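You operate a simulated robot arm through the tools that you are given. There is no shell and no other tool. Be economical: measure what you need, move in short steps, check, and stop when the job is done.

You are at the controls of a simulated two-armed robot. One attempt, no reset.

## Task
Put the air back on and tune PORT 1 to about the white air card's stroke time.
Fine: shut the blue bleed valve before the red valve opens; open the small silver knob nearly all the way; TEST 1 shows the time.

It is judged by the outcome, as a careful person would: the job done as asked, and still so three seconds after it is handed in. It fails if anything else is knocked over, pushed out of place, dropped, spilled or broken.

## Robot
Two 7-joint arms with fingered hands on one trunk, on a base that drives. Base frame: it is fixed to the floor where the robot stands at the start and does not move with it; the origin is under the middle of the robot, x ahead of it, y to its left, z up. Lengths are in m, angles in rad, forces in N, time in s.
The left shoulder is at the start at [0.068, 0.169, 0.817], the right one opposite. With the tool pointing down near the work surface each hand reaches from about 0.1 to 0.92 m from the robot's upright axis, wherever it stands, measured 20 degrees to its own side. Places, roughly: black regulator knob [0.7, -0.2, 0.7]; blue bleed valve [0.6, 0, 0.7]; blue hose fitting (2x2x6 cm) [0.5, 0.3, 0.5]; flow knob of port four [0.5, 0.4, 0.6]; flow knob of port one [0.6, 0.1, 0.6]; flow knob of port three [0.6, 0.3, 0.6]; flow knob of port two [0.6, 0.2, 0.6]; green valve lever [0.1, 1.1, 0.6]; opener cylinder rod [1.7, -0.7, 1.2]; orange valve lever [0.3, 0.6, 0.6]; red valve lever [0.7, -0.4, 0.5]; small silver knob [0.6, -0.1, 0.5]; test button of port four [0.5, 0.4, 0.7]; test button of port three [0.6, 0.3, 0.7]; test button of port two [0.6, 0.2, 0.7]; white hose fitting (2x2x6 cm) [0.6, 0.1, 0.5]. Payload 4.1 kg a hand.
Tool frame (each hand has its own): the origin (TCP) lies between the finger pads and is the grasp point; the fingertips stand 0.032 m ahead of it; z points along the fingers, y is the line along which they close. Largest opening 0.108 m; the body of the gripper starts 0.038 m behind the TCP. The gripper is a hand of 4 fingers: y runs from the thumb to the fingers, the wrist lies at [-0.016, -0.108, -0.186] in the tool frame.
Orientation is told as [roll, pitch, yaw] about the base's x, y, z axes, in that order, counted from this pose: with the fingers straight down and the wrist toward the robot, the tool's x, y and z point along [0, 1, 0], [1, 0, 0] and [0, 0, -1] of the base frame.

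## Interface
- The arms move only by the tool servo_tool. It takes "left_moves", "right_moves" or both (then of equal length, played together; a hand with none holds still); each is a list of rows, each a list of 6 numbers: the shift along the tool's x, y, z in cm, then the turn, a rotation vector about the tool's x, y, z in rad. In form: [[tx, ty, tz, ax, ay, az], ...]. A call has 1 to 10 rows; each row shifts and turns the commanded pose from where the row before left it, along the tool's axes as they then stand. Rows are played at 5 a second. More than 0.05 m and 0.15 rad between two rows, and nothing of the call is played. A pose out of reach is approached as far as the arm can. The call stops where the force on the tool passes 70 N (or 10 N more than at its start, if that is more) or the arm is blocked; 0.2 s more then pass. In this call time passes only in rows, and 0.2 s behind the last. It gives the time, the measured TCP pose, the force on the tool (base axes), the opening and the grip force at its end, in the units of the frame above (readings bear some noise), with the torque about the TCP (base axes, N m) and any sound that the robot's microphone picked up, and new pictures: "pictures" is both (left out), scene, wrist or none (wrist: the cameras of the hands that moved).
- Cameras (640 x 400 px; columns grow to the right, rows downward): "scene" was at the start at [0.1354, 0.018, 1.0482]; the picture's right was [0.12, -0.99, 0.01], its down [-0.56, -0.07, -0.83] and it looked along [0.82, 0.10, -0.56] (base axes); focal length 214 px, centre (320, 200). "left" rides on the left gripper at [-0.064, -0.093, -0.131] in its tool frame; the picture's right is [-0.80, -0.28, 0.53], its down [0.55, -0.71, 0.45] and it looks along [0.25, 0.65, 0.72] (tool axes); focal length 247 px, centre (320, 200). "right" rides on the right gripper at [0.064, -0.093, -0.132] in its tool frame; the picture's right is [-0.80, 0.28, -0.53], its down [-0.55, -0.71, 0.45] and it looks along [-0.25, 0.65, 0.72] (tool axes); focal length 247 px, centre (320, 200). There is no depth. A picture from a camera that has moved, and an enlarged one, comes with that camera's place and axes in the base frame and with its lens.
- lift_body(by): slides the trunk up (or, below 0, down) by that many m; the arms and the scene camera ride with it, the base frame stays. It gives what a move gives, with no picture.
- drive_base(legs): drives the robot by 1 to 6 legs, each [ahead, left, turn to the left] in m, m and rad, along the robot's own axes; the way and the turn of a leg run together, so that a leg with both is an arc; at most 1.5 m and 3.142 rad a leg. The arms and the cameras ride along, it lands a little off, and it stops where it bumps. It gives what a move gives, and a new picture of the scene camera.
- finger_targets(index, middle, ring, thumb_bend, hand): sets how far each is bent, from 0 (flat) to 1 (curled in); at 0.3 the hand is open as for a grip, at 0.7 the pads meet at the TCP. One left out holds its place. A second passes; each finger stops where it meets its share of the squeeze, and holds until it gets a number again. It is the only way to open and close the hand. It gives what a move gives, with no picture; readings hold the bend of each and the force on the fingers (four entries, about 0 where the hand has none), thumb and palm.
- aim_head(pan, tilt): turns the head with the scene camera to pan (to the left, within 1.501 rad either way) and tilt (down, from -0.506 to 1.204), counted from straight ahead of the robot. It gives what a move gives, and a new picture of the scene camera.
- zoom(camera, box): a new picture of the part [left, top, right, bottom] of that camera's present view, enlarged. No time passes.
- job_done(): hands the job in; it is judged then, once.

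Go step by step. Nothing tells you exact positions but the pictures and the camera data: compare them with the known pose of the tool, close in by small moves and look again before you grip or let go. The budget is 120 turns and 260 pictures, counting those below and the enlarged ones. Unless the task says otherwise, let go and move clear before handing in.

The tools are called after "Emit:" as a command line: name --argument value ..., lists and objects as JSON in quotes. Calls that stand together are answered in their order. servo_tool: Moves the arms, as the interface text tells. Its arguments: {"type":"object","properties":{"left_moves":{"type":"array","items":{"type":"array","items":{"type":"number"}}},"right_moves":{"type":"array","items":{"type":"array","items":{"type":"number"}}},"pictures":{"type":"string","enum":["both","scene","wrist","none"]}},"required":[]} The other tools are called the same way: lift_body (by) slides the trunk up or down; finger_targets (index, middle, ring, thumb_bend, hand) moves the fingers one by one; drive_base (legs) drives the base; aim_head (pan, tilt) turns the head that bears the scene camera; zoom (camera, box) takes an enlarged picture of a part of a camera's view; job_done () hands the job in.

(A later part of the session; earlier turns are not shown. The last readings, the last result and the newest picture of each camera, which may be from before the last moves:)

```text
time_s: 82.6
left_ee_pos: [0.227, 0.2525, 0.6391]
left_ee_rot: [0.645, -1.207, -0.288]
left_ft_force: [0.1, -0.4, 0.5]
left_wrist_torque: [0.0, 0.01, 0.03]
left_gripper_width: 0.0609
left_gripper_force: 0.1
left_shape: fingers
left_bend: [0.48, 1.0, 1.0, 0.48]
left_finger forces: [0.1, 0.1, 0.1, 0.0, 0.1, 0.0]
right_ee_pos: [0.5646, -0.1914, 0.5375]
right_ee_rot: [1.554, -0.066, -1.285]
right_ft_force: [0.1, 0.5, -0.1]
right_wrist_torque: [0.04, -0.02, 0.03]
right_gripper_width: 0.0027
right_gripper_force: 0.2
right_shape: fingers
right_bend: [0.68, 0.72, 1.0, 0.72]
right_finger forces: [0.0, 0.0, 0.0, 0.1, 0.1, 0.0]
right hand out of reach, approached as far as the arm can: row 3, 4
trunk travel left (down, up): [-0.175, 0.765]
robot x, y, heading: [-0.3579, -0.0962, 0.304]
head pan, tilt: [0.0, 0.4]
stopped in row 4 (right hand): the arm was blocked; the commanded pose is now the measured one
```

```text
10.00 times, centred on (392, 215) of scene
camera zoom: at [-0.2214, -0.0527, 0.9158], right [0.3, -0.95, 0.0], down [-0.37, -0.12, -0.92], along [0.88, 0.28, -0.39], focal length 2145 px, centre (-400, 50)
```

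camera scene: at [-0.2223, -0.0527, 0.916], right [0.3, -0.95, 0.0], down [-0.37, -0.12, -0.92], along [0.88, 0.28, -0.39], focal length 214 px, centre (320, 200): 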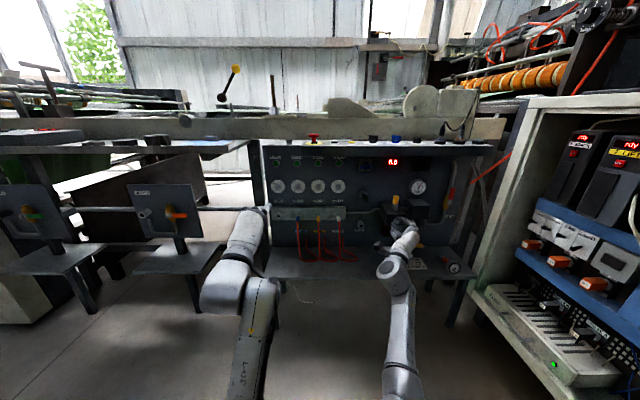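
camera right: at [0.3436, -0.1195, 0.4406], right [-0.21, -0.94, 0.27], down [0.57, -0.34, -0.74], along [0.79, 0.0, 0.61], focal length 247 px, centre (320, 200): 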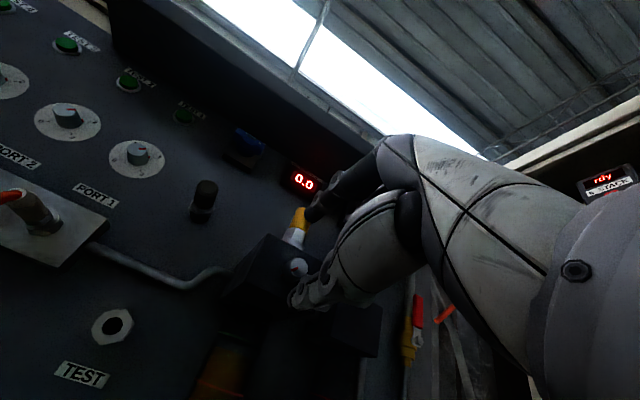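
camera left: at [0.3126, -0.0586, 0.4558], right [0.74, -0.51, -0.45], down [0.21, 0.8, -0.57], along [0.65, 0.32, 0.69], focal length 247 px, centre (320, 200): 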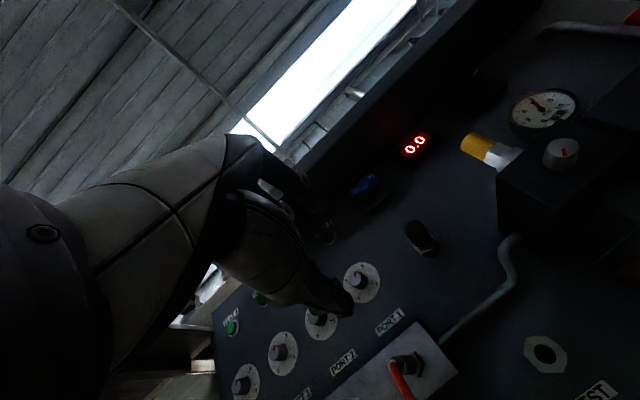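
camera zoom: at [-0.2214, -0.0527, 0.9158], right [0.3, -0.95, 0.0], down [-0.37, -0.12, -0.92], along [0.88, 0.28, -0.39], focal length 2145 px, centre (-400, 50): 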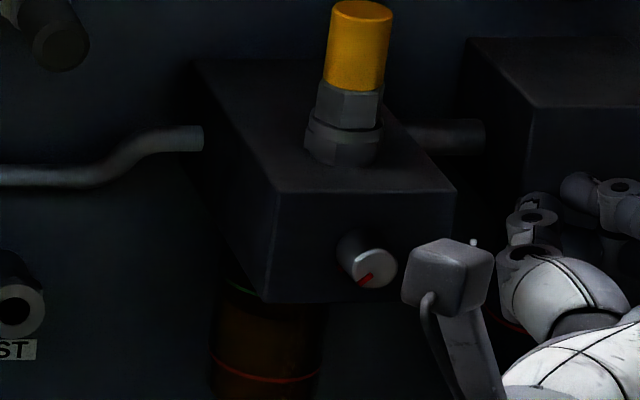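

It slipped off when the arm ran out of roll, and the mark is back at its start. I'll open, back off, and roll counter-clockwise past upright so each stroke has more range.

Emit:
servo_tool --right_moves '[[0, 0, -4, 0, 0, 0], [0, 0, 0, 0, 0, -0.148], [0, 0, 0, 0, 0, -0.148], [0, 0, 0, 0, 0, -0.148], [0, 0, 0, 0, 0, -0.148], [0, 0, 0, 0, 0, -0.148], [0, 0, 0, 0, 0, -0.148], [0, 0, 0, 0, 0, -0.148], [0, 0, 0, 0, 0, -0.148], [0, 0, 0, 0, 0, -0.148]]' --pictures "none"

Emit:
finger_targets --hand "right" --index 1.0 --middle 0.54 --thumb_bend 0.54

Emit:
servo_tool --right_moves '[[0, 0, 0, 0, 0, -0.148], [0, 0, 0, 0, 0, -0.148], [0, 0, 0, 0, 0, -0.148], [0, 0, 0, 0, 0, -0.148], [0, 0, 0, 0, 0, -0.148]]' --pictures "wrist"

```text
time_s: 84.8
left_ee_pos: [0.2279, 0.2528, 0.6387]
left_ee_rot: [0.643, -1.207, -0.289]
left_ft_force: [0.2, -0.5, 0.2]
left_wrist_torque: [-0.03, -0.02, -0.01]
left_gripper_width: 0.0605
left_gripper_force: 0.1
left_shape: fingers
left_bend: [0.48, 1.0, 1.0, 0.48]
left_finger forces: [0.0, 0.0, 0.0, 0.1, 0.0, 0.1]
right_ee_pos: [0.5261, -0.1991, 0.5345]
right_ee_rot: [1.472, -1.396, -1.182]
right_ft_force: [0.3, 0.6, -0.4]
right_wrist_torque: [0.04, 0.01, -0.03]
right_gripper_width: 0.0024
right_gripper_force: 0.0
right_shape: fingers
right_bend: [0.68, 0.72, 1.0, 0.72]
right_finger forces: [0.0, 0.0, 0.0, 0.0, 0.1, 0.0]
trunk travel left (down, up): [-0.175, 0.765]
robot x, y, heading: [-0.3548, -0.1007, 0.303]
head pan, tilt: [0.0, 0.4]
```

```text
time_s: 85.8
left_ee_pos: [0.2282, 0.2514, 0.6386]
left_ee_rot: [0.642, -1.207, -0.288]
left_ft_force: [0.5, 0.2, -0.1]
left_wrist_torque: [-0.02, 0.03, -0.03]
left_gripper_width: 0.0611
left_gripper_force: 0.0
left_shape: fingers
left_bend: [0.48, 1.0, 1.0, 0.48]
left_finger forces: [0.0, 0.1, 0.0, 0.0, 0.0, 0.0]
right_ee_pos: [0.5264, -0.1985, 0.5361]
right_ee_rot: [1.471, -1.394, -1.182]
right_ft_force: [-0.1, 0.4, -0.4]
right_wrist_torque: [0.03, -0.01, 0.0]
right_gripper_width: 0.0587
right_gripper_force: 0.0
right_shape: fingers
right_bend: [1.0, 0.54, 1.0, 0.54]
right_finger forces: [0.0, 0.1, 0.0, 0.0, 0.0, 0.0]
trunk travel left (down, up): [-0.175, 0.765]
robot x, y, heading: [-0.3558, -0.0934, 0.305]
head pan, tilt: [0.0, 0.4]
```

```text
time_s: 87.0
left_ee_pos: [0.2274, 0.2518, 0.6398]
left_ee_rot: [0.645, -1.208, -0.289]
left_ft_force: [0.9, -0.1, -0.6]
left_wrist_torque: [0.0, 0.01, -0.02]
left_gripper_width: 0.0613
left_gripper_force: 0.1
left_shape: fingers
left_bend: [0.48, 1.0, 1.0, 0.48]
left_finger forces: [0.1, 0.1, 0.1, 0.1, 0.0, 0.0]
right_ee_pos: [0.5419, -0.2427, 0.5599]
right_ee_rot: [-1.518, -1.007, 1.831]
right_ft_force: [-0.1, -0.4, -0.7]
right_wrist_torque: [0.03, -0.05, -0.01]
right_gripper_width: 0.0587
right_gripper_force: 0.0
right_shape: fingers
right_bend: [1.0, 0.54, 1.0, 0.54]
right_finger forces: [0.0, 0.0, 0.0, 0.0, 0.0, 0.0]
right hand out of reach, approached as far as the arm can: row 3, 4, 5
trunk travel left (down, up): [-0.175, 0.765]
robot x, y, heading: [-0.3561, -0.1006, 0.301]
head pan, tilt: [0.0, 0.4]
camera right: at [0.4112, -0.2778, 0.4518], right [-0.33, -0.65, 0.68], down [0.67, -0.67, -0.32], along [0.66, 0.35, 0.66], focal length 247 px, centre (320, 200)
```

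right: 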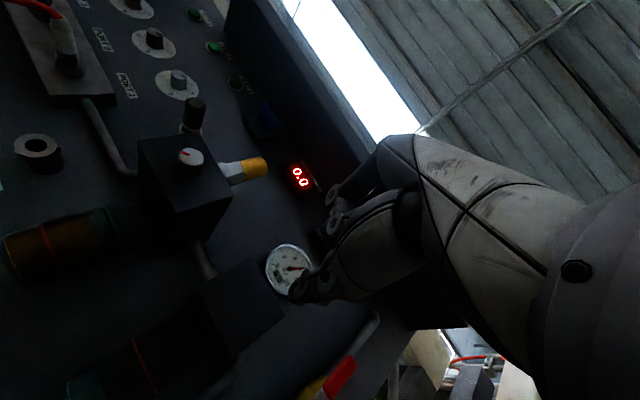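

Both roll extremes pull outboard, so I'll shift the base another 0.08 m left.

Emit:
servo_tool --right_moves '[[0, 0, -3, 0, 0, 0.1]]' --pictures "none"

Emit:
drive_base --legs '[[0, 0.08, 0]]'

Emit:
zoom --camera "scene" --box '[370, 185, 450, 235]'

```text
time_s: 87.4
left_ee_pos: [0.228, 0.2528, 0.6382]
left_ee_rot: [0.643, -1.206, -0.288]
left_ft_force: [-0.2, -0.3, 0.5]
left_wrist_torque: [0.0, 0.01, -0.02]
left_gripper_width: 0.0611
left_gripper_force: 0.0
left_shape: fingers
left_bend: [0.48, 1.0, 1.0, 0.48]
left_finger forces: [0.0, 0.0, 0.0, 0.0, 0.1, 0.0]
right_ee_pos: [0.5129, -0.2517, 0.5626]
right_ee_rot: [-1.531, -1.102, 1.826]
right_ft_force: [0.7, 0.2, 0.0]
right_wrist_torque: [0.0, 0.0, -0.01]
right_gripper_width: 0.0588
right_gripper_force: 0.0
right_shape: fingers
right_bend: [1.0, 0.54, 1.0, 0.54]
right_finger forces: [0.0, 0.1, 0.0, 0.1, 0.0, 0.2]
trunk travel left (down, up): [-0.175, 0.765]
robot x, y, heading: [-0.3607, -0.0992, 0.303]
head pan, tilt: [0.0, 0.4]
```

```text
time_s: 88.5
left_ee_pos: [0.2053, 0.3274, 0.6391]
left_ee_rot: [0.644, -1.205, -0.289]
left_ft_force: [0.2, 0.6, -0.7]
left_wrist_torque: [0.01, -0.02, -0.02]
left_gripper_width: 0.0609
left_gripper_force: 0.1
left_shape: fingers
left_bend: [0.48, 1.0, 1.0, 0.48]
left_finger forces: [0.0, 0.0, 0.1, 0.1, 0.0, 0.0]
right_ee_pos: [0.4882, -0.1761, 0.562]
right_ee_rot: [-1.53, -1.107, 1.825]
right_ft_force: [0.5, -0.1, -0.7]
right_wrist_torque: [0.02, 0.02, -0.01]
right_gripper_width: 0.0587
right_gripper_force: 0.0
right_shape: fingers
right_bend: [1.0, 0.54, 1.0, 0.54]
right_finger forces: [0.0, 0.1, 0.0, 0.1, 0.0, 0.0]
trunk travel left (down, up): [-0.175, 0.765]
robot x, y, heading: [-0.3799, -0.0232, 0.301]
head pan, tilt: [0.0, 0.4]
camera scene: at [-0.245, 0.0229, 0.9158], right [0.3, -0.95, 0.0], down [-0.37, -0.12, -0.92], along [0.88, 0.27, -0.39], focal length 214 px, centre (320, 200)
```

scene: 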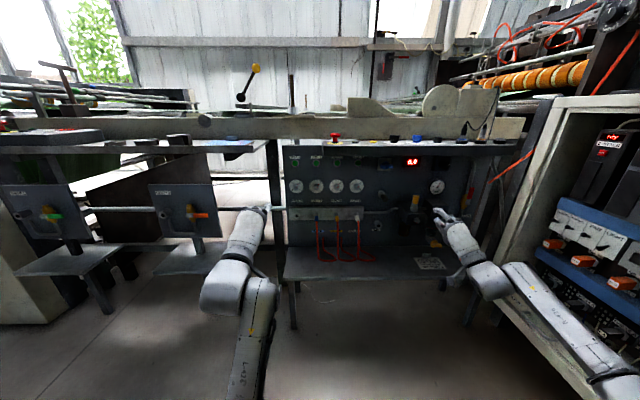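

```text
8.00 times, centred on (410, 210) of scene
camera zoom: at [-0.245, 0.0229, 0.9158], right [0.3, -0.95, 0.0], down [-0.37, -0.12, -0.92], along [0.88, 0.27, -0.39], focal length 1716 px, centre (-400, 120)
```

zoom: 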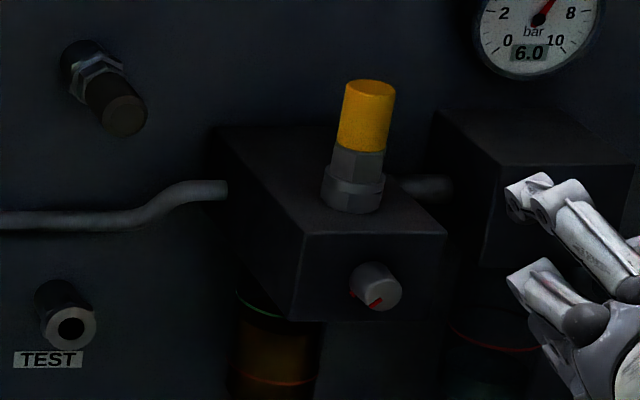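

Emit:
servo_tool --right_moves '[[2.8, -1.0, 0.8, 0, 0, 0], [2.8, -1.0, 0.8, 0, 0, 0], [0, 0, 2.0, 0, 0, 0]]' --pictures "none"

Emit:
zoom --camera "scene" --box '[380, 190, 444, 230]'

Emit:
zoom --camera "right" --box '[180, 130, 400, 270]'

```text
time_s: 89.3
left_ee_pos: [0.2057, 0.3252, 0.6378]
left_ee_rot: [0.643, -1.206, -0.29]
left_ft_force: [-0.3, -0.6, -0.2]
left_wrist_torque: [0.02, 0.02, -0.01]
left_gripper_width: 0.0609
left_gripper_force: 0.1
left_shape: fingers
left_bend: [0.48, 1.0, 1.0, 0.48]
left_finger forces: [0.1, 0.0, 0.0, 0.0, 0.0, 0.1]
right_ee_pos: [0.5251, -0.1619, 0.5418]
right_ee_rot: [-1.52, -1.109, 1.822]
right_ft_force: [0.0, -0.4, -0.1]
right_wrist_torque: [-0.01, 0.0, -0.02]
right_gripper_width: 0.0583
right_gripper_force: 0.0
right_shape: fingers
right_bend: [1.0, 0.54, 1.0, 0.54]
right_finger forces: [0.0, 0.0, 0.0, 0.0, 0.0, 0.0]
right hand out of reach, approached as far as the arm can: row 1, 2, 3
trunk travel left (down, up): [-0.175, 0.765]
robot x, y, heading: [-0.3812, -0.0197, 0.302]
head pan, tilt: [0.0, 0.4]
```

```text
10.00 times, centred on (412, 210) of scene
camera zoom: at [-0.2449, 0.0228, 0.9157], right [0.3, -0.95, 0.0], down [-0.37, -0.12, -0.92], along [0.88, 0.27, -0.39], focal length 2145 px, centre (-600, 100)
```

zoom: 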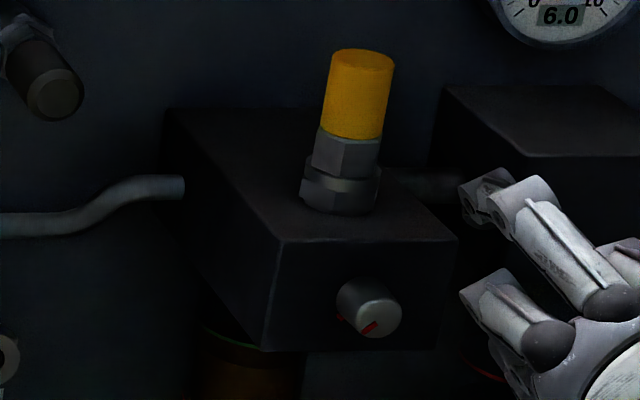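

```text
2.86 times, centred on (290, 200) of right
camera zoom: at [0.3914, -0.1858, 0.4335], right [-0.32, -0.71, 0.62], down [0.66, -0.64, -0.4], along [0.68, 0.28, 0.68], focal length 706 px, centre (406, 200)
```

zoom: 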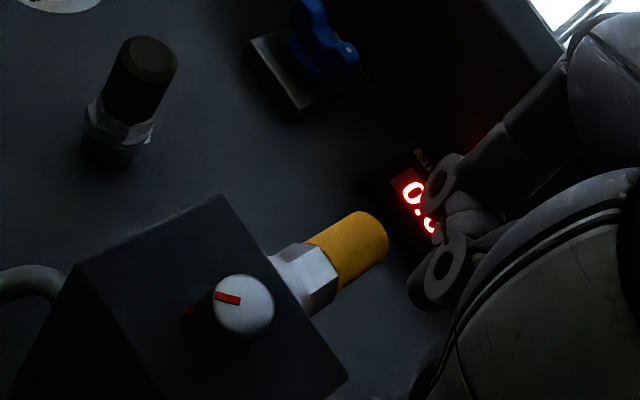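

The counter-rolled pose is unreachable here. Upright to +1.1 rad worked at the previous base position, so I'll return there and use several such strokes.

Emit:
servo_tool --right_moves '[[-2, 0, -3, 0, 0, 0.12], [-2, 0, -3, 0, 0, 0.12], [0, 0, 0, 0, 0, 0.12], [0, 0, 0, 0, 0, 0.12]]' --pictures "none"

Emit:
drive_base --legs '[[0, -0.08, 0]]'

Emit:
zoom --camera "scene" --box '[350, 180, 450, 242]'

```text
time_s: 90.3
left_ee_pos: [0.2064, 0.3268, 0.6384]
left_ee_rot: [0.644, -1.206, -0.288]
left_ft_force: [-0.3, 0.2, 0.8]
left_wrist_torque: [-0.02, 0.02, -0.03]
left_gripper_width: 0.0608
left_gripper_force: 0.0
left_shape: fingers
left_bend: [0.48, 1.0, 1.0, 0.48]
left_finger forces: [0.0, 0.1, 0.0, 0.0, 0.1, 0.0]
right_ee_pos: [0.4786, -0.2128, 0.5605]
right_ee_rot: [0.745, -1.547, -0.459]
right_ft_force: [0.1, 0.0, 0.0]
right_wrist_torque: [0.03, 0.03, -0.01]
right_gripper_width: 0.0584
right_gripper_force: 0.1
right_shape: fingers
right_bend: [1.0, 0.54, 1.0, 0.54]
right_finger forces: [0.0, 0.0, 0.0, 0.1, 0.0, 0.0]
trunk travel left (down, up): [-0.175, 0.765]
robot x, y, heading: [-0.3817, -0.0212, 0.304]
head pan, tilt: [0.0, 0.4]
```

```text
time_s: 91.3
left_ee_pos: [0.2292, 0.2517, 0.6375]
left_ee_rot: [0.643, -1.205, -0.289]
left_ft_force: [0.2, 0.3, -0.3]
left_wrist_torque: [0.0, -0.01, 0.01]
left_gripper_width: 0.0611
left_gripper_force: 0.1
left_shape: fingers
left_bend: [0.48, 1.0, 1.0, 0.48]
left_finger forces: [0.0, 0.0, 0.0, 0.1, 0.0, 0.0]
right_ee_pos: [0.5022, -0.2873, 0.5608]
right_ee_rot: [0.705, -1.546, -0.416]
right_ft_force: [0.0, 0.3, 0.4]
right_wrist_torque: [0.0, -0.03, -0.01]
right_gripper_width: 0.0584
right_gripper_force: 0.0
right_shape: fingers
right_bend: [1.0, 0.54, 1.0, 0.54]
right_finger forces: [0.0, 0.0, 0.0, 0.1, 0.0, 0.0]
trunk travel left (down, up): [-0.175, 0.765]
robot x, y, heading: [-0.3556, -0.0976, 0.305]
head pan, tilt: [0.0, 0.4]
camera scene: at [-0.2217, -0.0516, 0.9158], right [0.3, -0.95, 0.0], down [-0.37, -0.12, -0.92], along [0.88, 0.27, -0.39], focal length 214 px, centre (320, 200)
```

scene: 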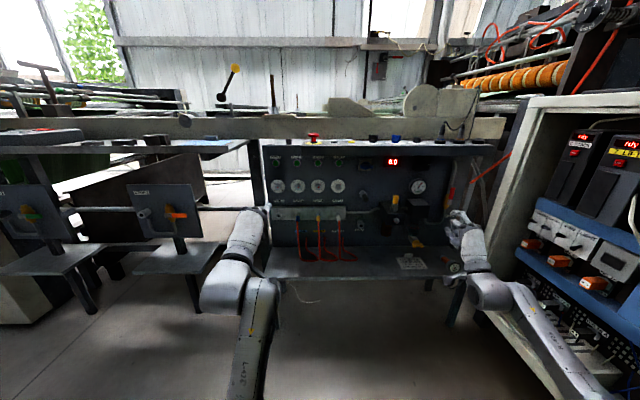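

```text
6.40 times, centred on (400, 211) of scene
camera zoom: at [-0.2217, -0.0516, 0.9158], right [0.3, -0.95, 0.0], down [-0.37, -0.12, -0.92], along [0.88, 0.27, -0.39], focal length 1373 px, centre (-192, 130)
```

zoom: 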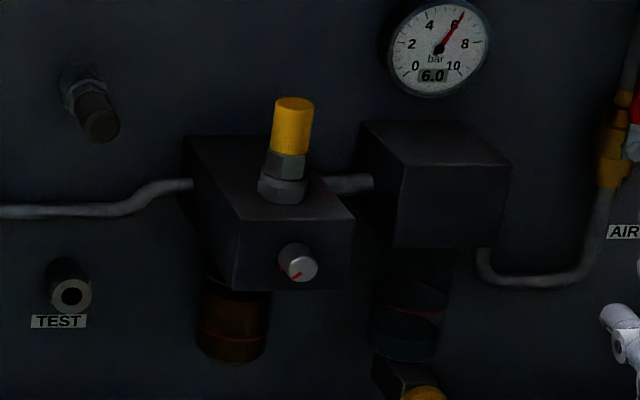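

Emit:
servo_tool --right_moves '[[0, 0, -4, 0, 0, 0], [0, 0, -4, 0, 0, 0], [0, 0, 0, 0, 0.13, 0], [0, 0, 0, 0, 0.13, 0], [0, 0, 0, 0, 0.13, 0], [3, 0, 1, 0, 0, 0], [3, 0, 1, 0, 0, 0], [3, 0, 1, 0, 0, 0], [3, 0, 1, 0, 0, 0]]' --pictures "scene"

```text
time_s: 93.3
left_ee_pos: [0.2288, 0.2521, 0.639]
left_ee_rot: [0.644, -1.206, -0.29]
left_ft_force: [-1.0, -0.5, -0.5]
left_wrist_torque: [-0.04, 0.01, 0.0]
left_gripper_width: 0.0609
left_gripper_force: 0.0
left_shape: fingers
left_bend: [0.48, 1.0, 1.0, 0.48]
left_finger forces: [0.0, 0.1, 0.1, 0.1, 0.0, 0.0]
right_ee_pos: [0.3789, -0.192, 0.5656]
right_ee_rot: [1.098, -1.545, -0.42]
right_ft_force: [-0.5, 0.0, 0.9]
right_wrist_torque: [0.01, -0.02, 0.01]
right_gripper_width: 0.0582
right_gripper_force: 0.0
right_shape: fingers
right_bend: [1.0, 0.54, 1.0, 0.54]
right_finger forces: [0.0, 0.1, 0.0, 0.1, 0.1, 0.0]
trunk travel left (down, up): [-0.175, 0.765]
robot x, y, heading: [-0.3569, -0.0957, 0.305]
head pan, tilt: [0.0, 0.4]
camera scene: at [-0.2217, -0.0517, 0.9158], right [0.3, -0.95, 0.0], down [-0.37, -0.12, -0.92], along [0.88, 0.27, -0.39], focal length 214 px, centre (320, 200)
```

scene: 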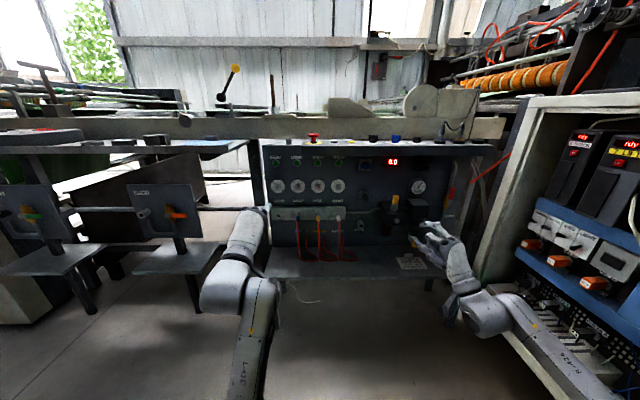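

Emit:
servo_tool --right_moves '[[0, 0, 2, 0, -0.12, 0], [0, 0, 2, 0, -0.12, 0], [0, 0, 2, 0, -0.12, 0], [0.4, -1.5, 2.5, 0, 0, 0], [0.4, -1.5, 2.5, 0, 0, 0], [0.4, -1.5, 2, 0, 0, 0]]' --pictures "none"

Emit:
zoom --camera "scene" --box '[360, 195, 424, 235]'

Emit:
zoom --camera "right" --box '[200, 140, 400, 270]'

```text
time_s: 94.7
left_ee_pos: [0.2288, 0.2511, 0.6379]
left_ee_rot: [0.645, -1.207, -0.289]
left_ft_force: [-0.1, 0.1, -1.1]
left_wrist_torque: [0.02, 0.02, -0.01]
left_gripper_width: 0.0611
left_gripper_force: 0.1
left_shape: fingers
left_bend: [0.48, 1.0, 1.0, 0.48]
left_finger forces: [0.1, 0.1, 0.0, 0.0, 0.1, 0.0]
right_ee_pos: [0.5017, -0.1564, 0.519]
right_ee_rot: [0.795, -1.545, -0.465]
right_ft_force: [-0.3, -0.1, 0.6]
right_wrist_torque: [0.02, -0.02, -0.02]
right_gripper_width: 0.0584
right_gripper_force: 0.0
right_shape: fingers
right_bend: [1.0, 0.54, 1.0, 0.54]
right_finger forces: [0.0, 0.0, 0.1, 0.1, 0.0, 0.0]
right hand out of reach, approached as far as the arm can: row 3, 4, 5, 6
trunk travel left (down, up): [-0.175, 0.765]
robot x, y, heading: [-0.3564, -0.0935, 0.298]
head pan, tilt: [0.0, 0.4]
```

```text
10.00 times, centred on (392, 215) of scene
camera zoom: at [-0.2218, -0.0516, 0.9158], right [0.3, -0.95, 0.0], down [-0.37, -0.12, -0.92], along [0.88, 0.27, -0.39], focal length 2145 px, centre (-400, 50)
```

zoom: 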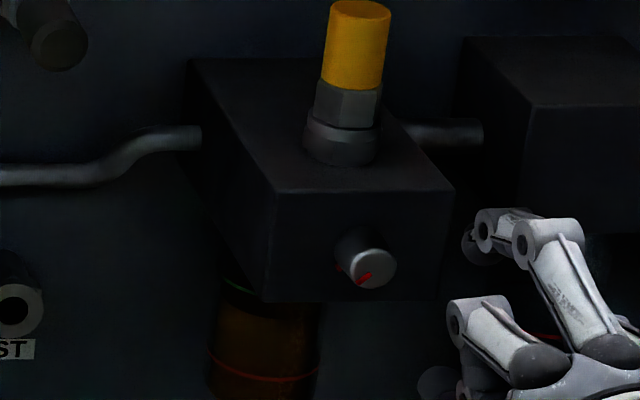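

```text
3.08 times, centred on (300, 205) of right
camera zoom: at [0.3536, -0.1369, 0.4297], right [-0.24, -0.93, 0.28], down [0.58, -0.37, -0.72], along [0.78, -0.01, 0.63], focal length 760 px, centre (382, 185)
```

zoom: 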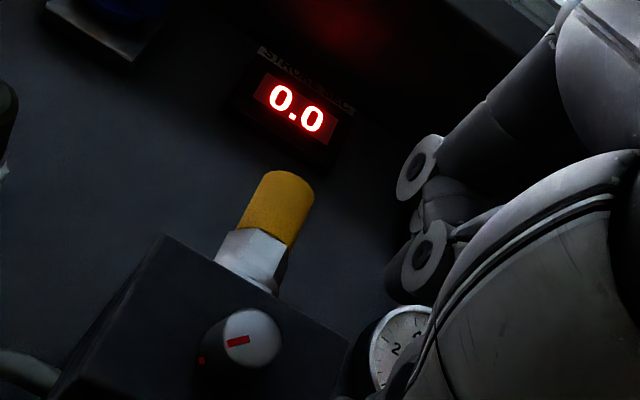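

Emit:
drive_base --legs '[[0, 0.04, 0]]'

Emit:
zoom --camera "scene" --box '[364, 195, 428, 235]'

Emit:
zoom --camera "right" --box '[200, 140, 400, 270]'

```text
time_s: 95.6
left_ee_pos: [0.2159, 0.2915, 0.6376]
left_ee_rot: [0.644, -1.205, -0.29]
left_ft_force: [1.0, -0.7, 0.0]
left_wrist_torque: [0.01, 0.01, 0.01]
left_gripper_width: 0.061
left_gripper_force: 0.0
left_shape: fingers
left_bend: [0.48, 1.0, 1.0, 0.48]
left_finger forces: [0.0, 0.0, 0.0, 0.0, 0.0, 0.0]
right_ee_pos: [0.49, -0.118, 0.5185]
right_ee_rot: [0.796, -1.545, -0.466]
right_ft_force: [0.3, 0.3, -0.9]
right_wrist_torque: [-0.01, 0.0, 0.0]
right_gripper_width: 0.0585
right_gripper_force: 0.1
right_shape: fingers
right_bend: [1.0, 0.54, 1.0, 0.54]
right_finger forces: [0.0, 0.1, 0.1, 0.1, 0.0, 0.0]
trunk travel left (down, up): [-0.175, 0.765]
robot x, y, heading: [-0.3725, -0.0555, 0.299]
head pan, tilt: [0.0, 0.4]
camera scene: at [-0.2337, -0.0132, 0.9158], right [0.3, -0.95, 0.0], down [-0.37, -0.12, -0.92], along [0.88, 0.27, -0.39], focal length 214 px, centre (320, 200)
```

scene: 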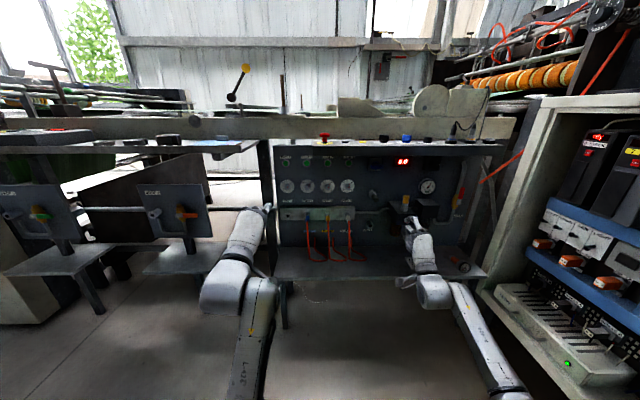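

```text
10.00 times, centred on (396, 215) of scene
camera zoom: at [-0.2337, -0.0132, 0.9158], right [0.3, -0.95, 0.0], down [-0.37, -0.12, -0.92], along [0.88, 0.27, -0.39], focal length 2145 px, centre (-440, 50)
```

zoom: 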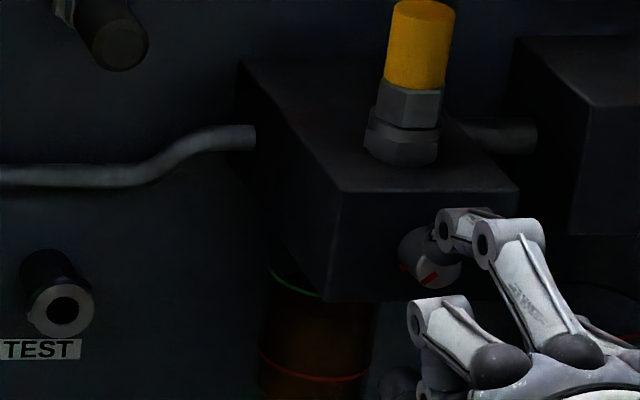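

```text
3.08 times, centred on (300, 205) of right
camera zoom: at [0.3414, -0.0987, 0.4299], right [-0.24, -0.93, 0.28], down [0.58, -0.37, -0.72], along [0.78, -0.01, 0.63], focal length 760 px, centre (382, 185)
```

zoom: 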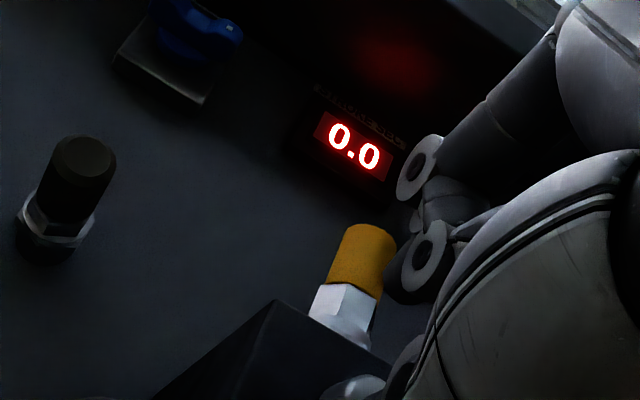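

The middle finger needs to be 1.1 cm to the right to sit over the knob. Moving in, closing, and stroking clockwise.

Emit:
servo_tool --right_moves '[[-1.1, 0.25, 0, 0, 0, 0], [0, 0, 1.8, 0, 0, 0], [0, 0, 1.8, 0, 0, 0]]' --pictures "none"

Emit:
finger_targets --hand "right" --middle 0.74 --thumb_bend 0.74

Emit:
zoom --camera "scene" --box '[364, 195, 428, 235]'

```text
time_s: 96.4
left_ee_pos: [0.2166, 0.29, 0.6394]
left_ee_rot: [0.643, -1.207, -0.289]
left_ft_force: [-0.5, -0.3, -0.1]
left_wrist_torque: [0.02, -0.02, 0.04]
left_gripper_width: 0.0609
left_gripper_force: 0.0
left_shape: fingers
left_bend: [0.48, 1.0, 1.0, 0.48]
left_finger forces: [0.0, 0.0, 0.0, 0.0, 0.1, 0.0]
right_ee_pos: [0.526, -0.1164, 0.5195]
right_ee_rot: [0.766, -1.545, -0.438]
right_ft_force: [0.1, -0.3, 0.1]
right_wrist_torque: [0.0, 0.01, 0.0]
right_gripper_width: 0.0584
right_gripper_force: 0.1
right_shape: fingers
right_bend: [1.0, 0.54, 1.0, 0.54]
right_finger forces: [0.0, 0.0, 0.0, 0.1, 0.0, 0.1]
trunk travel left (down, up): [-0.175, 0.765]
robot x, y, heading: [-0.367, -0.058, 0.298]
head pan, tilt: [0.0, 0.4]
```

```text
time_s: 97.4
left_ee_pos: [0.2166, 0.2905, 0.6384]
left_ee_rot: [0.641, -1.206, -0.291]
left_ft_force: [-0.3, -0.2, -0.5]
left_wrist_torque: [0.0, 0.02, -0.01]
left_gripper_width: 0.0612
left_gripper_force: 0.1
left_shape: fingers
left_bend: [0.48, 1.0, 1.0, 0.48]
left_finger forces: [0.0, 0.0, 0.0, 0.0, 0.0, 0.1]
right_ee_pos: [0.5257, -0.1143, 0.5212]
right_ee_rot: [0.829, -1.545, -0.498]
right_ft_force: [3.9, 2.4, 8.8]
right_wrist_torque: [-0.04, -0.23, 0.02]
right_gripper_width: 0.0484
right_gripper_force: 4.3
right_shape: fingers
right_bend: [1.0, 0.65, 1.0, 0.74]
right_finger forces: [0.1, 8.3, 0.0, 0.0, 0.7, 0.1]
trunk travel left (down, up): [-0.175, 0.765]
robot x, y, heading: [-0.3706, -0.058, 0.299]
head pan, tilt: [0.0, 0.4]
```

```text
10.00 times, centred on (396, 215) of scene
camera zoom: at [-0.2345, -0.0129, 0.916], right [0.3, -0.95, 0.0], down [-0.37, -0.12, -0.92], along [0.88, 0.27, -0.39], focal length 2145 px, centre (-440, 50)
```

zoom: 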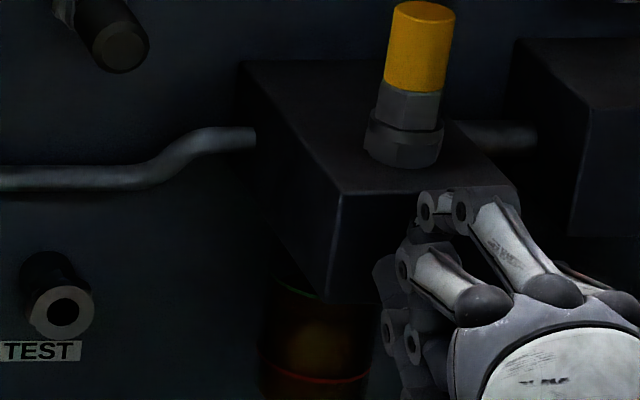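

The thumb missed on the left, so the three-point grip (index, middle and thumb) with the knob near x≈0 is right. Backing out, re-shaping and re-gripping.

Emit:
finger_targets --hand "right" --middle 0.54 --thumb_bend 0.54

Emit:
servo_tool --right_moves '[[0, 0, -2.2, 0, 0, 0], [0, 0, -2.2, 0, 0, 0]]' --pictures "none"

Emit:
finger_targets --hand "right" --index 0.54

Emit:
servo_tool --right_moves '[[-0.9, 0, 2.2, 0, 0, 0], [0, 0, 2.1, 0, 0, 0]]' --pictures "none"

Emit:
finger_targets --hand "right" --index 0.72 --middle 0.72 --thumb_bend 0.72

Emit:
zoom --camera "scene" --box '[364, 195, 428, 235]'

```text
time_s: 98.4
left_ee_pos: [0.2161, 0.29, 0.6387]
left_ee_rot: [0.646, -1.207, -0.291]
left_ft_force: [0.8, 0.6, -1.0]
left_wrist_torque: [0.02, 0.0, 0.0]
left_gripper_width: 0.0612
left_gripper_force: 0.0
left_shape: fingers
left_bend: [0.48, 1.0, 1.0, 0.48]
left_finger forces: [0.1, 0.1, 0.0, 0.0, 0.1, 0.0]
right_ee_pos: [0.5262, -0.1155, 0.5203]
right_ee_rot: [0.788, -1.544, -0.458]
right_ft_force: [-0.1, 0.1, 0.3]
right_wrist_torque: [-0.02, 0.02, 0.0]
right_gripper_width: 0.0585
right_gripper_force: 0.1
right_shape: fingers
right_bend: [1.0, 0.54, 1.0, 0.54]
right_finger forces: [0.0, 0.1, 0.0, 0.1, 0.0, 0.1]
trunk travel left (down, up): [-0.175, 0.765]
robot x, y, heading: [-0.3718, -0.0559, 0.304]
head pan, tilt: [0.0, 0.4]
```

```text
time_s: 99.0
left_ee_pos: [0.2153, 0.291, 0.6388]
left_ee_rot: [0.644, -1.206, -0.29]
left_ft_force: [0.0, 0.1, 0.7]
left_wrist_torque: [-0.01, -0.02, 0.01]
left_gripper_width: 0.0611
left_gripper_force: 0.0
left_shape: fingers
left_bend: [0.48, 1.0, 1.0, 0.48]
left_finger forces: [0.1, 0.1, 0.0, 0.0, 0.0, 0.0]
right_ee_pos: [0.4857, -0.1306, 0.5207]
right_ee_rot: [0.789, -1.544, -0.459]
right_ft_force: [0.1, -0.2, 0.4]
right_wrist_torque: [0.0, 0.03, 0.01]
right_gripper_width: 0.0583
right_gripper_force: 0.1
right_shape: fingers
right_bend: [1.0, 0.54, 1.0, 0.54]
right_finger forces: [0.0, 0.0, 0.1, 0.0, 0.0, 0.0]
trunk travel left (down, up): [-0.175, 0.765]
robot x, y, heading: [-0.369, -0.0591, 0.301]
head pan, tilt: [0.0, 0.4]
```

```text
time_s: 100.0
left_ee_pos: [0.2165, 0.2902, 0.6392]
left_ee_rot: [0.644, -1.206, -0.29]
left_ft_force: [-0.7, -1.2, 0.4]
left_wrist_torque: [-0.01, 0.01, 0.01]
left_gripper_width: 0.0607
left_gripper_force: 0.2
left_shape: fingers
left_bend: [0.48, 1.0, 1.0, 0.48]
left_finger forces: [0.0, 0.1, 0.1, 0.0, 0.1, 0.0]
right_ee_pos: [0.4855, -0.1301, 0.5206]
right_ee_rot: [0.792, -1.545, -0.464]
right_ft_force: [0.0, -1.3, -0.2]
right_wrist_torque: [-0.01, -0.03, 0.01]
right_gripper_width: 0.0447
right_gripper_force: 0.1
right_shape: fingers
right_bend: [0.54, 0.54, 1.0, 0.54]
right_finger forces: [0.1, 0.0, 0.0, 0.0, 0.0, 0.0]
trunk travel left (down, up): [-0.175, 0.765]
robot x, y, heading: [-0.3685, -0.0581, 0.305]
head pan, tilt: [0.0, 0.4]
```

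```text
time_s: 100.6
left_ee_pos: [0.2163, 0.29, 0.6389]
left_ee_rot: [0.644, -1.206, -0.292]
left_ft_force: [0.7, -0.4, -0.1]
left_wrist_torque: [0.01, 0.0, 0.02]
left_gripper_width: 0.0611
left_gripper_force: 0.1
left_shape: fingers
left_bend: [0.48, 1.0, 1.0, 0.48]
left_finger forces: [0.0, 0.0, 0.1, 0.0, 0.0, 0.0]
right_ee_pos: [0.5293, -0.1243, 0.5197]
right_ee_rot: [0.784, -1.545, -0.455]
right_ft_force: [0.3, 0.1, 0.4]
right_wrist_torque: [0.0, -0.02, 0.01]
right_gripper_width: 0.0445
right_gripper_force: 0.0
right_shape: fingers
right_bend: [0.54, 0.54, 1.0, 0.54]
right_finger forces: [0.0, 0.0, 0.0, 0.0, 0.1, 0.0]
trunk travel left (down, up): [-0.175, 0.765]
robot x, y, heading: [-0.3669, -0.057, 0.298]
head pan, tilt: [0.0, 0.4]
```

```text
time_s: 101.6
left_ee_pos: [0.2165, 0.2909, 0.6385]
left_ee_rot: [0.644, -1.205, -0.29]
left_ft_force: [0.1, 0.0, -0.5]
left_wrist_torque: [0.01, -0.01, 0.01]
left_gripper_width: 0.061
left_gripper_force: 0.2
left_shape: fingers
left_bend: [0.48, 1.0, 1.0, 0.48]
left_finger forces: [0.1, 0.0, 0.0, 0.1, 0.0, 0.0]
right_ee_pos: [0.5281, -0.1242, 0.5215]
right_ee_rot: [0.817, -1.547, -0.487]
right_ft_force: [6.3, 1.0, 5.5]
right_wrist_torque: [0.03, -0.11, 0.0]
right_gripper_width: 0.0082
right_gripper_force: 8.5
right_shape: fingers
right_bend: [0.71, 0.65, 1.0, 0.67]
right_finger forces: [3.4, 7.7, 0.0, 0.0, 4.6, 0.1]
trunk travel left (down, up): [-0.175, 0.765]
robot x, y, heading: [-0.3693, -0.0585, 0.307]
head pan, tilt: [0.0, 0.4]
```

```text
10.00 times, centred on (396, 215) of scene
camera zoom: at [-0.234, -0.013, 0.9159], right [0.3, -0.95, 0.0], down [-0.37, -0.12, -0.92], along [0.88, 0.27, -0.39], focal length 2145 px, centre (-440, 50)
```

zoom: 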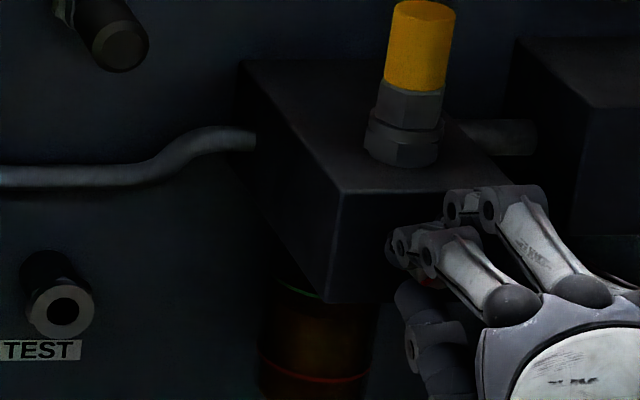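

Solid three-point grip. Stroke clockwise 1.05 rad, open, and check the mark.

Emit:
servo_tool --right_moves '[[0, 0, 0, 0, 0, 0.13], [0, 0, 0, 0, 0, 0.13], [0, 0, 0, 0, 0, 0.13], [0, 0, 0, 0, 0, 0.13], [0, 0, 0, 0, 0, 0.13], [0, 0, 0, 0, 0, 0.13], [0, 0, 0, 0, 0, 0.13], [0, 0, 0, 0, 0, 0.13]]' --pictures "none"

Emit:
finger_targets --hand "right" --index 0.52 --middle 0.52 --thumb_bend 0.52

Emit:
zoom --camera "scene" --box '[364, 195, 428, 235]'

```text
time_s: 103.4
left_ee_pos: [0.2158, 0.2906, 0.6399]
left_ee_rot: [0.645, -1.208, -0.291]
left_ft_force: [0.3, -0.1, 0.2]
left_wrist_torque: [0.01, -0.02, 0.01]
left_gripper_width: 0.0612
left_gripper_force: 0.1
left_shape: fingers
left_bend: [0.48, 1.0, 1.0, 0.48]
left_finger forces: [0.0, 0.0, 0.0, 0.0, 0.1, 0.1]
right_ee_pos: [0.5281, -0.1248, 0.5231]
right_ee_rot: [1.552, -0.511, -1.231]
right_ft_force: [4.7, 2.4, 14.3]
right_wrist_torque: [0.02, -0.37, 0.03]
right_gripper_width: 0.0086
right_gripper_force: 11.0
right_shape: fingers
right_bend: [0.71, 0.64, 1.0, 0.68]
right_finger forces: [10.0, 6.4, 0.0, 0.0, 5.0, 0.0]
trunk travel left (down, up): [-0.175, 0.765]
robot x, y, heading: [-0.3682, -0.0611, 0.3]
head pan, tilt: [0.0, 0.4]
```

```text
time_s: 104.4
left_ee_pos: [0.2178, 0.2915, 0.6375]
left_ee_rot: [0.644, -1.206, -0.289]
left_ft_force: [0.4, 0.4, 0.3]
left_wrist_torque: [0.0, 0.02, 0.01]
left_gripper_width: 0.0613
left_gripper_force: 0.1
left_shape: fingers
left_bend: [0.48, 1.0, 1.0, 0.48]
left_finger forces: [0.0, 0.0, 0.0, 0.0, 0.1, 0.0]
right_ee_pos: [0.5295, -0.1246, 0.5206]
right_ee_rot: [1.55, -0.511, -1.231]
right_ft_force: [1.5, 0.1, -0.4]
right_wrist_torque: [0.03, -0.03, 0.01]
right_gripper_width: 0.0499
right_gripper_force: 0.2
right_shape: fingers
right_bend: [0.52, 0.52, 1.0, 0.52]
right_finger forces: [0.1, 0.0, 0.0, 0.1, 0.0, 0.0]
trunk travel left (down, up): [-0.175, 0.765]
robot x, y, heading: [-0.3672, -0.0618, 0.304]
head pan, tilt: [0.0, 0.4]
```

```text
10.00 times, centred on (396, 215) of scene
camera zoom: at [-0.2337, -0.0131, 0.9158], right [0.3, -0.95, 0.0], down [-0.37, -0.12, -0.92], along [0.88, 0.27, -0.39], focal length 2145 px, centre (-440, 50)
```

zoom: 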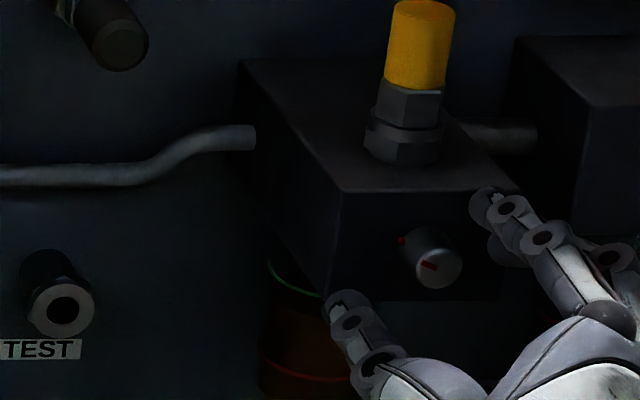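

The mark turned from about 7:30 to 10 o'clock. Repeating the stroke.

Emit:
servo_tool --right_moves '[[0, 0, -4, 0, 0, 0], [0, 0, 0, 0, 0, -0.148], [0, 0, 0, 0, 0, -0.148], [0, 0, 0, 0, 0, -0.148], [0, 0, 0, 0, 0, -0.148], [0, 0, 0, 0, 0, -0.148], [0, 0, 0, 0, 0, -0.148], [0, 0, 0, 0, 0, -0.148], [0, 0, 2, 0, 0, 0], [0, 0, 2, 0, 0, 0]]' --pictures "none"

Emit:
finger_targets --hand "right" --index 0.72 --middle 0.72 --thumb_bend 0.72

Emit:
servo_tool --right_moves '[[0, 0, 0, 0, 0, 0.13], [0, 0, 0, 0, 0, 0.13], [0, 0, 0, 0, 0, 0.13], [0, 0, 0, 0, 0, 0.13], [0, 0, 0, 0, 0, 0.13], [0, 0, 0, 0, 0, 0.13], [0, 0, 0, 0, 0, 0.13], [0, 0, 0, 0, 0, 0.13]]' --pictures "none"

Emit:
finger_targets --hand "right" --index 0.52 --middle 0.52 --thumb_bend 0.52

Emit:
zoom --camera "scene" --box '[364, 195, 428, 235]'

```text
time_s: 106.6
left_ee_pos: [0.2167, 0.2898, 0.6382]
left_ee_rot: [0.645, -1.205, -0.291]
left_ft_force: [-0.2, -0.1, 0.0]
left_wrist_torque: [-0.01, -0.02, 0.01]
left_gripper_width: 0.061
left_gripper_force: 0.1
left_shape: fingers
left_bend: [0.48, 1.0, 1.0, 0.48]
left_finger forces: [0.0, 0.0, 0.0, 0.1, 0.0, 0.0]
right_ee_pos: [0.5291, -0.1267, 0.5193]
right_ee_rot: [0.863, -1.544, -0.535]
right_ft_force: [0.2, 0.2, 0.1]
right_wrist_torque: [0.0, -0.03, -0.01]
right_gripper_width: 0.0495
right_gripper_force: 0.1
right_shape: fingers
right_bend: [0.52, 0.52, 1.0, 0.52]
right_finger forces: [0.0, 0.0, 0.0, 0.1, 0.1, 0.0]
trunk travel left (down, up): [-0.175, 0.765]
robot x, y, heading: [-0.3696, -0.0592, 0.305]
head pan, tilt: [0.0, 0.4]
```

```text
time_s: 107.6
left_ee_pos: [0.2168, 0.2902, 0.6392]
left_ee_rot: [0.644, -1.208, -0.288]
left_ft_force: [0.6, -0.4, -0.1]
left_wrist_torque: [0.0, 0.01, -0.01]
left_gripper_width: 0.0611
left_gripper_force: 0.0
left_shape: fingers
left_bend: [0.48, 1.0, 1.0, 0.48]
left_finger forces: [0.1, 0.0, 0.0, 0.0, 0.0, 0.0]
right_ee_pos: [0.529, -0.1245, 0.5214]
right_ee_rot: [0.917, -1.543, -0.587]
right_ft_force: [5.4, 2.0, 5.7]
right_wrist_torque: [0.01, -0.14, -0.03]
right_gripper_width: 0.0085
right_gripper_force: 8.1
right_shape: fingers
right_bend: [0.71, 0.65, 1.0, 0.67]
right_finger forces: [3.2, 7.5, 0.0, 0.1, 4.8, 0.1]
trunk travel left (down, up): [-0.175, 0.765]
robot x, y, heading: [-0.3698, -0.0573, 0.298]
head pan, tilt: [0.0, 0.4]
```

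```text
time_s: 109.4
left_ee_pos: [0.2149, 0.2897, 0.6391]
left_ee_rot: [0.645, -1.207, -0.291]
left_ft_force: [0.3, 0.4, -0.1]
left_wrist_torque: [0.0, 0.07, -0.02]
left_gripper_width: 0.0611
left_gripper_force: 0.1
left_shape: fingers
left_bend: [0.48, 1.0, 1.0, 0.48]
left_finger forces: [0.1, 0.0, 0.1, 0.0, 0.0, 0.0]
right_ee_pos: [0.5288, -0.1241, 0.5226]
right_ee_rot: [1.552, -0.508, -1.231]
right_ft_force: [4.9, 0.9, 14.5]
right_wrist_torque: [0.08, -0.38, 0.01]
right_gripper_width: 0.0089
right_gripper_force: 10.8
right_shape: fingers
right_bend: [0.71, 0.64, 1.0, 0.68]
right_finger forces: [10.1, 6.4, 0.1, 0.0, 4.9, 0.1]
trunk travel left (down, up): [-0.175, 0.765]
robot x, y, heading: [-0.372, -0.0592, 0.303]
head pan, tilt: [0.0, 0.4]
```

```text
time_s: 110.4
left_ee_pos: [0.2158, 0.2897, 0.6389]
left_ee_rot: [0.643, -1.206, -0.29]
left_ft_force: [-0.2, -0.6, 0.4]
left_wrist_torque: [0.0, 0.02, -0.01]
left_gripper_width: 0.0611
left_gripper_force: 0.2
left_shape: fingers
left_bend: [0.48, 1.0, 1.0, 0.48]
left_finger forces: [0.1, 0.0, 0.1, 0.1, 0.0, 0.1]
right_ee_pos: [0.5281, -0.1242, 0.5198]
right_ee_rot: [1.55, -0.508, -1.231]
right_ft_force: [0.3, 0.3, -0.5]
right_wrist_torque: [-0.01, -0.02, -0.04]
right_gripper_width: 0.0497
right_gripper_force: 0.0
right_shape: fingers
right_bend: [0.52, 0.52, 1.0, 0.52]
right_finger forces: [0.0, 0.0, 0.0, 0.1, 0.0, 0.1]
trunk travel left (down, up): [-0.175, 0.765]
robot x, y, heading: [-0.3676, -0.0595, 0.301]
head pan, tilt: [0.0, 0.4]
```

```text
10.00 times, centred on (396, 215) of scene
camera zoom: at [-0.2337, -0.0131, 0.9158], right [0.3, -0.95, 0.0], down [-0.37, -0.12, -0.92], along [0.88, 0.27, -0.39], focal length 2145 px, centre (-440, 50)
```

zoom: 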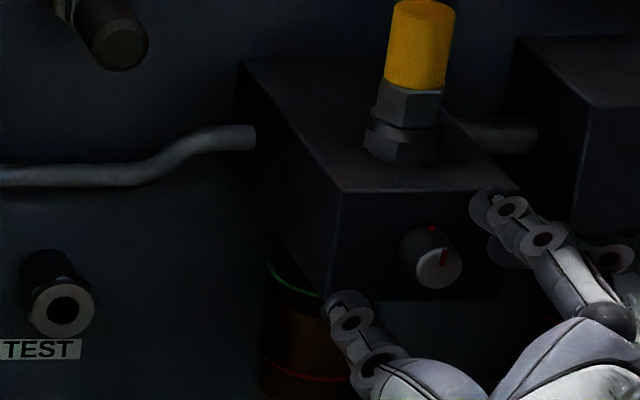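

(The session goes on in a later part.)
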